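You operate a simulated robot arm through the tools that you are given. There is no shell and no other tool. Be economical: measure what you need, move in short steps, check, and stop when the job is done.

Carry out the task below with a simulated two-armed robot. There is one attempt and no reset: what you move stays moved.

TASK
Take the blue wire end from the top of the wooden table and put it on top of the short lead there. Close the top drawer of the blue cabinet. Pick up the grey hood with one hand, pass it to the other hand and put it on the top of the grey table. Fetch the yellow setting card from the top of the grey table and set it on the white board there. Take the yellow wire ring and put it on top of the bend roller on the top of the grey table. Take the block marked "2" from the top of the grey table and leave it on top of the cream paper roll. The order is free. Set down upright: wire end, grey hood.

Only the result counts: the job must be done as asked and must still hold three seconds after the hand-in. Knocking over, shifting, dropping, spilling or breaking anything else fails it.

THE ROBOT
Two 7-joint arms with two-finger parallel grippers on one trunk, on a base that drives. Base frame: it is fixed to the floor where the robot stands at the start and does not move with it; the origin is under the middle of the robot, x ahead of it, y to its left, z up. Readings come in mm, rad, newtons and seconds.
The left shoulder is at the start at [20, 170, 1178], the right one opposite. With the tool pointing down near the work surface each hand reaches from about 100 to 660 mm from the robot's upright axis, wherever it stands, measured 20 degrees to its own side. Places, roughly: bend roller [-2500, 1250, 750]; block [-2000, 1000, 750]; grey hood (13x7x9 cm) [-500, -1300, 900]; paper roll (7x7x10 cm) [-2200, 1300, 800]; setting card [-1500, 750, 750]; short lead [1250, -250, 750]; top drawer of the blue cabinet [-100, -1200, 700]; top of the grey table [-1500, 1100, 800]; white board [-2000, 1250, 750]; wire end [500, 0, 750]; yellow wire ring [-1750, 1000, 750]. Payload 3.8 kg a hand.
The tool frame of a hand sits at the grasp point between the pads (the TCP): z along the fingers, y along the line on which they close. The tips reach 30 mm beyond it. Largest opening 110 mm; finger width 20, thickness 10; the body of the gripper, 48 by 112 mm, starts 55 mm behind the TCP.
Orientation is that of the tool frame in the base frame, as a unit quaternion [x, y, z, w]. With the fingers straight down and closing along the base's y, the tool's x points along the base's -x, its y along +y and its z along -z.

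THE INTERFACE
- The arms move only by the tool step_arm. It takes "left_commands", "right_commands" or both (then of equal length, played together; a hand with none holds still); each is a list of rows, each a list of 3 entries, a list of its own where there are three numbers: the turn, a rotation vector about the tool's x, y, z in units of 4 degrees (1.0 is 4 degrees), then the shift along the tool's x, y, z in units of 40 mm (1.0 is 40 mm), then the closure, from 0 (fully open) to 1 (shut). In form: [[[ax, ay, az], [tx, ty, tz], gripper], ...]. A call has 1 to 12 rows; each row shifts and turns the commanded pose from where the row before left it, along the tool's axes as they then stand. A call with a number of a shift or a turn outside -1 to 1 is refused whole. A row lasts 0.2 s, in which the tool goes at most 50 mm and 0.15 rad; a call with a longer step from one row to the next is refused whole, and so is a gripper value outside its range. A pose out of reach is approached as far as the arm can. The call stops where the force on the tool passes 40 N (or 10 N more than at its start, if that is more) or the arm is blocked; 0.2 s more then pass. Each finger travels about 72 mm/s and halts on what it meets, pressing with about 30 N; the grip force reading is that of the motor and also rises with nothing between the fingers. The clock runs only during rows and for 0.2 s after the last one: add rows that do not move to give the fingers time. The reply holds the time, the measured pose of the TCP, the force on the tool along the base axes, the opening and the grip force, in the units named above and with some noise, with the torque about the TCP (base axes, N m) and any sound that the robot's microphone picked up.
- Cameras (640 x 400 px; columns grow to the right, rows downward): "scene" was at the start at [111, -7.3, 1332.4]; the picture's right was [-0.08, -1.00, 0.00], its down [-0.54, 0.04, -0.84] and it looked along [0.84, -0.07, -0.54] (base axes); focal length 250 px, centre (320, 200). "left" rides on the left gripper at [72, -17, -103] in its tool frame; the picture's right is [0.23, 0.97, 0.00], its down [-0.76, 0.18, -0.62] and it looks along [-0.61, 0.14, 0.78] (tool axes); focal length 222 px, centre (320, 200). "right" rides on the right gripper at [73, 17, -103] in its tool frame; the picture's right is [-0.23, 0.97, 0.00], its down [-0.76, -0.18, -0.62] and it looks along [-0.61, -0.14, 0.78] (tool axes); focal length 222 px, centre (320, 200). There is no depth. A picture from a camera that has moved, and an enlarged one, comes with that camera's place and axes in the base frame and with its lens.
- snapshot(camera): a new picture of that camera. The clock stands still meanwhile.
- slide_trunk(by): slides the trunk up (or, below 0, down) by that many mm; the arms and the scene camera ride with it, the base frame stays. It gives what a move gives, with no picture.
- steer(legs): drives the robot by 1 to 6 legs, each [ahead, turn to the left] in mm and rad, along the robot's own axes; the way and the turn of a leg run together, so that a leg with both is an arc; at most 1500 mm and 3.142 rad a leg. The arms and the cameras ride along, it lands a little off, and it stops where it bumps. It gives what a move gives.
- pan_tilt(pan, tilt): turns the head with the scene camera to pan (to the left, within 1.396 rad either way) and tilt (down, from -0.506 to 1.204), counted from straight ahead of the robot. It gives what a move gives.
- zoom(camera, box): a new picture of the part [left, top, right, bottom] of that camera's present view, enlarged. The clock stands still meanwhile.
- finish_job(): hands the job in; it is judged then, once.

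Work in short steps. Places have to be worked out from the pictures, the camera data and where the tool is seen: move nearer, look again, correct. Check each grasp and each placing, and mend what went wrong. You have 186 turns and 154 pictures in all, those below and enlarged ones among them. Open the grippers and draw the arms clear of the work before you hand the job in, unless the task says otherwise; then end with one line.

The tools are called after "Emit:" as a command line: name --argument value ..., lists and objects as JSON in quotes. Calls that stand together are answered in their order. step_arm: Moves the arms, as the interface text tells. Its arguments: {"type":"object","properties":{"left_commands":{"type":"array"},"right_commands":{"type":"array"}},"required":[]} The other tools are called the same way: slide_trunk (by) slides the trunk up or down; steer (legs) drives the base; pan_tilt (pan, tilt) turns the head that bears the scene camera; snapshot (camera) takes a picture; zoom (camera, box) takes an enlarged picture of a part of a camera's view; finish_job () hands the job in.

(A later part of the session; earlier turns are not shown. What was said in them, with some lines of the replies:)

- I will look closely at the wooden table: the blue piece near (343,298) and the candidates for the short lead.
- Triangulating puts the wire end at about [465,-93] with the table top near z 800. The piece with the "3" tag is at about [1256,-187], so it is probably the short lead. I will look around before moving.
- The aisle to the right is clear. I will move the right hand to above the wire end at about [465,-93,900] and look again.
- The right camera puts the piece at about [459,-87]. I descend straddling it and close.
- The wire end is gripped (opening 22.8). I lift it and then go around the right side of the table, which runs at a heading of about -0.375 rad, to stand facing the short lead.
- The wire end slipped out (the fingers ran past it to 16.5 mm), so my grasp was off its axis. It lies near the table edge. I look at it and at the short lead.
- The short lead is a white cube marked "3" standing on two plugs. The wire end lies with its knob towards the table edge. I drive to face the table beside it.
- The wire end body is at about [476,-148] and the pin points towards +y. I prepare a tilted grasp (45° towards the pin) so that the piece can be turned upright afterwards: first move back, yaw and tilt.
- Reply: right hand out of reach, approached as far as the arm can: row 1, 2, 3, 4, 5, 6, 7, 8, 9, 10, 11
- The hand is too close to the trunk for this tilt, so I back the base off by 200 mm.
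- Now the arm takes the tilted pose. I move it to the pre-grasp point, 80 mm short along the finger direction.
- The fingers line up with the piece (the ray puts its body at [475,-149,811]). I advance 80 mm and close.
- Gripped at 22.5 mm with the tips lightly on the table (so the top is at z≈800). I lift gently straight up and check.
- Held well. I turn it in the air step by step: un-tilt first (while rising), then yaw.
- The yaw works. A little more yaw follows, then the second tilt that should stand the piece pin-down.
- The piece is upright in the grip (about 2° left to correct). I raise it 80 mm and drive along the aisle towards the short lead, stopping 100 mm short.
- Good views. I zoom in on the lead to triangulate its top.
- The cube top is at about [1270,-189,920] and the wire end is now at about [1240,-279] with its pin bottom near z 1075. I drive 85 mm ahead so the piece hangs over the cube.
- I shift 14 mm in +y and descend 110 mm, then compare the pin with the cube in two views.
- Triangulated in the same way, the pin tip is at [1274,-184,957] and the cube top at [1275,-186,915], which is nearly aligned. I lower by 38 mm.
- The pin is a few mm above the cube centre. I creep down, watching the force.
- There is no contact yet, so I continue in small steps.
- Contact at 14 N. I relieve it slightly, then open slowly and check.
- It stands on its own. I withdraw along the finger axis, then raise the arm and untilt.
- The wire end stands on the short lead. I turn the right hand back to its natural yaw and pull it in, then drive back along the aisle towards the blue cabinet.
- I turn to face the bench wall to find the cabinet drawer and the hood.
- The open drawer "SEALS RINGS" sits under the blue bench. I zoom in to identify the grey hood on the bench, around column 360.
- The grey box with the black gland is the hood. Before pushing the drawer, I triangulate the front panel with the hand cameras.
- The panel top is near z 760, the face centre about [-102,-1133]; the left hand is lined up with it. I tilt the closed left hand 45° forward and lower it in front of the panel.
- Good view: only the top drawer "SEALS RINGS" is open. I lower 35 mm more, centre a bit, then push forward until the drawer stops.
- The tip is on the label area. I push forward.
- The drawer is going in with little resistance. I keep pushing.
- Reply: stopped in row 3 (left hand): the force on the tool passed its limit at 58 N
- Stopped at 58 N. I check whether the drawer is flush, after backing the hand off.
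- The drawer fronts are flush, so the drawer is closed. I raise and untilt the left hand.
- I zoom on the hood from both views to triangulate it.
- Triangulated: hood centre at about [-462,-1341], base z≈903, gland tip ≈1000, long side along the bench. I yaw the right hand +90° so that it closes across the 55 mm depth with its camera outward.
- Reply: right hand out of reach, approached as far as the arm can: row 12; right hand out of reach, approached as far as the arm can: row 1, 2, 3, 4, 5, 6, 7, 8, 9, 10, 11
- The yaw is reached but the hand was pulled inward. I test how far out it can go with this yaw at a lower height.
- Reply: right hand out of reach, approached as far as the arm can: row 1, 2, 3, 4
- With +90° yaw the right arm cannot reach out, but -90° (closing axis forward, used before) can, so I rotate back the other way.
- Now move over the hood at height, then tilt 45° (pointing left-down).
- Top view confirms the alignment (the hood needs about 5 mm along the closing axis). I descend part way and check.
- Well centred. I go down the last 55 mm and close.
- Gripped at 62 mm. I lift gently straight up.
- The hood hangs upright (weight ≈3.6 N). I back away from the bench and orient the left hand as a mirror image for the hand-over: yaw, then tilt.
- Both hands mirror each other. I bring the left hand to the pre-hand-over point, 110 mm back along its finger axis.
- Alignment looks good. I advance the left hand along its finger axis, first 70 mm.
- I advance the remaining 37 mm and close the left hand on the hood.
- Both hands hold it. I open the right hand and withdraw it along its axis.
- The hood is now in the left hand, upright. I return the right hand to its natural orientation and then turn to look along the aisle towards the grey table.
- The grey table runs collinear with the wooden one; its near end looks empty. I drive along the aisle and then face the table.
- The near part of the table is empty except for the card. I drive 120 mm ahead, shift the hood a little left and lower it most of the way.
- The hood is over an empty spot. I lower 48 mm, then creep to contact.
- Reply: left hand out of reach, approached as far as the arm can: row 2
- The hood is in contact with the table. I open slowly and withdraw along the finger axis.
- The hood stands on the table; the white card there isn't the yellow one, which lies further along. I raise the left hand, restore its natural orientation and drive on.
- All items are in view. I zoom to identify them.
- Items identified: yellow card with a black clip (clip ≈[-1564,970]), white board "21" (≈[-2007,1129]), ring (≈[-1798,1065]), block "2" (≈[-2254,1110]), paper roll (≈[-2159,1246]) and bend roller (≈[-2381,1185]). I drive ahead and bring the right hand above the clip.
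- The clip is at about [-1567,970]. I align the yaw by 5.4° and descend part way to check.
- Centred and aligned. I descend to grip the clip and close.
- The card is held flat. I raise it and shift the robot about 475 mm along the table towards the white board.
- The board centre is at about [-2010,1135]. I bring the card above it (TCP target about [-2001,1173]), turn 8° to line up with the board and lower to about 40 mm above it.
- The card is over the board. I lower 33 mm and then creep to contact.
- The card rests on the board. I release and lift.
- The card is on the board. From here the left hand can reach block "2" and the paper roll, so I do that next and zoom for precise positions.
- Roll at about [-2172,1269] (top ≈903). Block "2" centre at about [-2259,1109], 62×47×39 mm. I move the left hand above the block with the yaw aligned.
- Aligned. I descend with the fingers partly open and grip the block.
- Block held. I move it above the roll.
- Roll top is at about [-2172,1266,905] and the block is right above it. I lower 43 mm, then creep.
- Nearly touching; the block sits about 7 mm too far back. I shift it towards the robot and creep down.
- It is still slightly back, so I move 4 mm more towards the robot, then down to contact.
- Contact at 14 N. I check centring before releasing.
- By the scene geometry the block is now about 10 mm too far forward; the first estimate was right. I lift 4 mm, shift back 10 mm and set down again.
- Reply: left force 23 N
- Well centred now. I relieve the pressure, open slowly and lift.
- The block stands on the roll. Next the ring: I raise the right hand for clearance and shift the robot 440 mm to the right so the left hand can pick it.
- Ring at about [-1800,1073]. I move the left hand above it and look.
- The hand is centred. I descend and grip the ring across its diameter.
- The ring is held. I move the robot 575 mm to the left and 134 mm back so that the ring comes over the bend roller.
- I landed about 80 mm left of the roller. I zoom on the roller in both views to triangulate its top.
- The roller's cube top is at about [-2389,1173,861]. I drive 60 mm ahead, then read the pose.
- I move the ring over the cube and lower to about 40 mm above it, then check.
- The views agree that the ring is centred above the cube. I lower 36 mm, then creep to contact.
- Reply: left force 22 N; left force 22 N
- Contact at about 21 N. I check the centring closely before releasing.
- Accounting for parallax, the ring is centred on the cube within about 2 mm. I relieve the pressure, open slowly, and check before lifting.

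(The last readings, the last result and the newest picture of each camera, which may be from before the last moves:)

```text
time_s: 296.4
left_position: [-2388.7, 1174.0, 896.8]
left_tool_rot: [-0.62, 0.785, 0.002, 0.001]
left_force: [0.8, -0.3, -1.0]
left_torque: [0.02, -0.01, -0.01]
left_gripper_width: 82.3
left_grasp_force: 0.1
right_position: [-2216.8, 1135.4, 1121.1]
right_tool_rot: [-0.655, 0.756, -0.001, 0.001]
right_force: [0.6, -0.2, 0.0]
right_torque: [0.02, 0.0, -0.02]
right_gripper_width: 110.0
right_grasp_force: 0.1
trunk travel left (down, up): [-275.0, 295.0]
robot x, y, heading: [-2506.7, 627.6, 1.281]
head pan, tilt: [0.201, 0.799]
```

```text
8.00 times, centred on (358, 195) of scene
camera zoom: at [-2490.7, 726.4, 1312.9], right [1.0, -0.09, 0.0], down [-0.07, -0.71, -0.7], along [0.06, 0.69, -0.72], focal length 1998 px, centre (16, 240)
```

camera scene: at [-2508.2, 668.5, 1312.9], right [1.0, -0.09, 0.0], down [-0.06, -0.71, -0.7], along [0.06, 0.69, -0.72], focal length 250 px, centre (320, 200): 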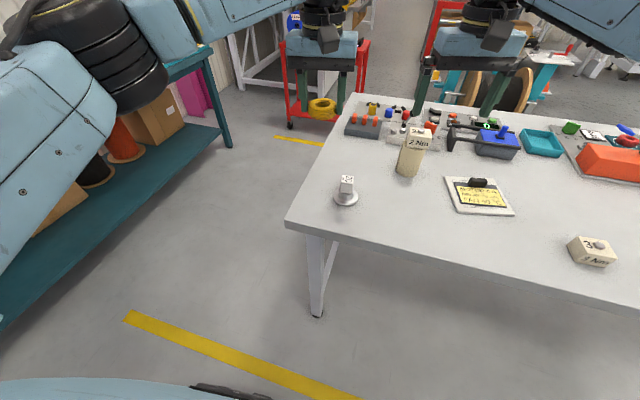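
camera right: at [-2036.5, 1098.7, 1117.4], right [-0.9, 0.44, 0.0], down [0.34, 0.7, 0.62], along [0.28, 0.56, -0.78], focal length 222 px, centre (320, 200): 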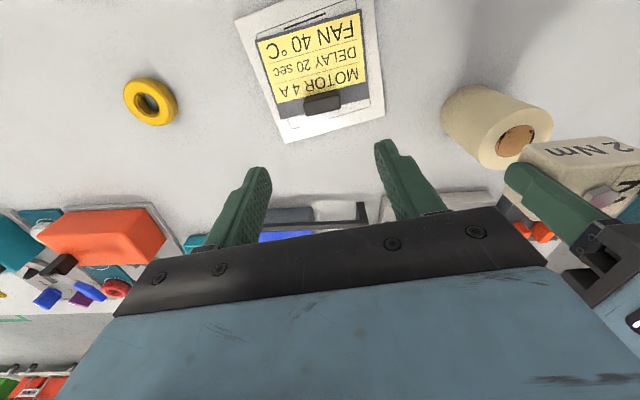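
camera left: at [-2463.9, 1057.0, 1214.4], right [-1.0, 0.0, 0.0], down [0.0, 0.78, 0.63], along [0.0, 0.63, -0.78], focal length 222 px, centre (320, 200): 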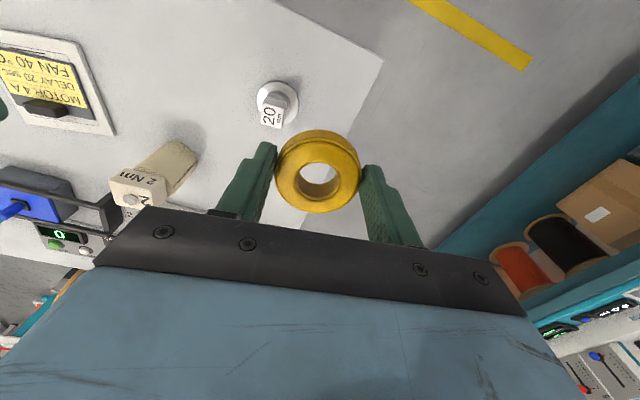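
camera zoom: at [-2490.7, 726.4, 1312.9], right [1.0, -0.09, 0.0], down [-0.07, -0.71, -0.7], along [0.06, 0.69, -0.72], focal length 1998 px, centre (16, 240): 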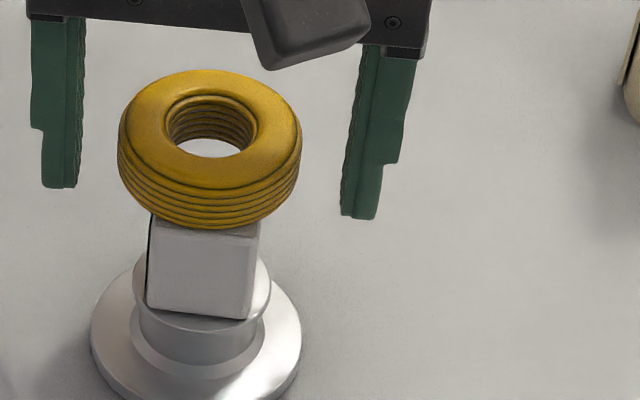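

The ring rests on the roller. I lift the hand straight up and back the robot away, then take a final look.

Emit:
step_arm --left_commands '[[[0, 0, 0], [0, 0, -0.3], 0.2], [[0, 0, 0], [0, 0, -0.8], 0.2], [[0, 0, 0], [0, 0, -0.9], 0.1], [[0, 0, 0], [0, 0, -0.9], 0], [[0, 0, 0], [0, 0, -0.9], 0], [[0, 0, 0], [0, 0, -0.9], 0], [[0, 0, 0], [0, 0, 0], 0]]'

Emit:
steer --legs '[[-250, 0]]'

Emit:
pan_tilt --pan -0.4 --tilt 0.6

Emit:
snapshot --camera "scene"

```text
time_s: 298.1
left_position: [-2389.5, 1172.6, 1086.4]
left_tool_rot: [-0.62, 0.785, 0.003, 0.001]
left_force: [-0.8, 0.7, 0.0]
left_torque: [-0.04, 0.01, 0.02]
left_gripper_width: 110.1
left_grasp_force: 0.1
right_position: [-2216.3, 1135.6, 1121.1]
right_tool_rot: [-0.655, 0.756, 0.0, 0.0]
right_force: [0.2, 0.2, 0.7]
right_torque: [-0.01, 0.01, -0.01]
right_gripper_width: 110.1
right_grasp_force: 0.1
trunk travel left (down, up): [-275.0, 295.0]
robot x, y, heading: [-2505.8, 623.2, 1.276]
head pan, tilt: [0.201, 0.799]
```

```text
time_s: 299.9
left_position: [-2465.9, 929.9, 1087.6]
left_tool_rot: [-0.621, 0.784, 0.001, 0.001]
left_force: [-0.1, -0.4, -0.5]
left_torque: [0.0, 0.02, -0.02]
left_gripper_width: 110.0
left_grasp_force: 0.0
right_position: [-2291.1, 893.2, 1120.7]
right_tool_rot: [-0.655, 0.755, -0.001, 0.001]
right_force: [0.2, -0.7, -0.2]
right_torque: [0.02, 0.04, 0.02]
right_gripper_width: 110.2
right_grasp_force: 0.0
trunk travel left (down, up): [-275.0, 295.0]
robot x, y, heading: [-2580.6, 387.2, 1.284]
head pan, tilt: [0.201, 0.799]
```

```text
time_s: 300.9
left_position: [-2464.9, 930.8, 1085.7]
left_tool_rot: [-0.621, 0.784, 0.002, 0.0]
left_force: [0.4, 0.6, -0.1]
left_torque: [0.0, 0.04, -0.02]
left_gripper_width: 110.1
left_grasp_force: 0.1
right_position: [-2290.3, 895.6, 1121.6]
right_tool_rot: [-0.656, 0.755, -0.001, -0.001]
right_force: [0.1, 0.3, -0.1]
right_torque: [-0.03, 0.04, 0.0]
right_gripper_width: 110.0
right_grasp_force: 0.1
trunk travel left (down, up): [-275.0, 295.0]
robot x, y, heading: [-2580.1, 384.2, 1.282]
head pan, tilt: [-0.4, 0.6]
```

```text
18 pictures are left
camera scene: at [-2514.3, 472.4, 1329.8], right [0.77, -0.63, 0.0], down [-0.36, -0.44, -0.82], along [0.52, 0.64, -0.57], focal length 250 px, centre (320, 200)
```

scene: 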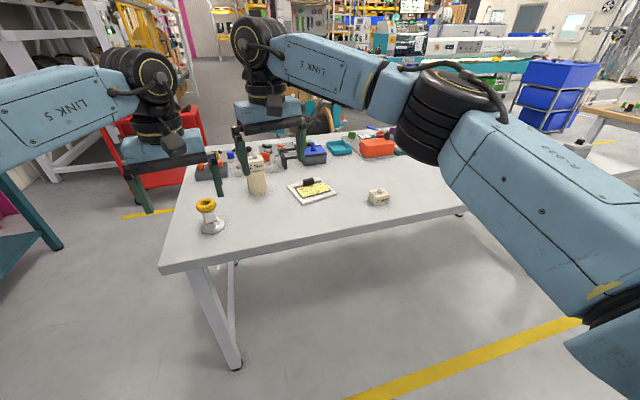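

Ring, block and card are all in place, and the arms are raised and clear with the grippers open. I hand in.

Emit:
finish_job

```text
The job is handed in.
```

I finished all six parts and handed the job in. The wire end is upright on the short lead, and the drawer is shut. The hood was passed between hands and stands on the grey table. The card is on the white board, the ring on the bend roller and the block marked "2" on the paper roll. My first grasp of the wire end slipped: it fell onto the wooden table, and I picked it up and stood it in place. I saw each item in place after releasing it but did not re-check the wire end or hood just before the hand-in.
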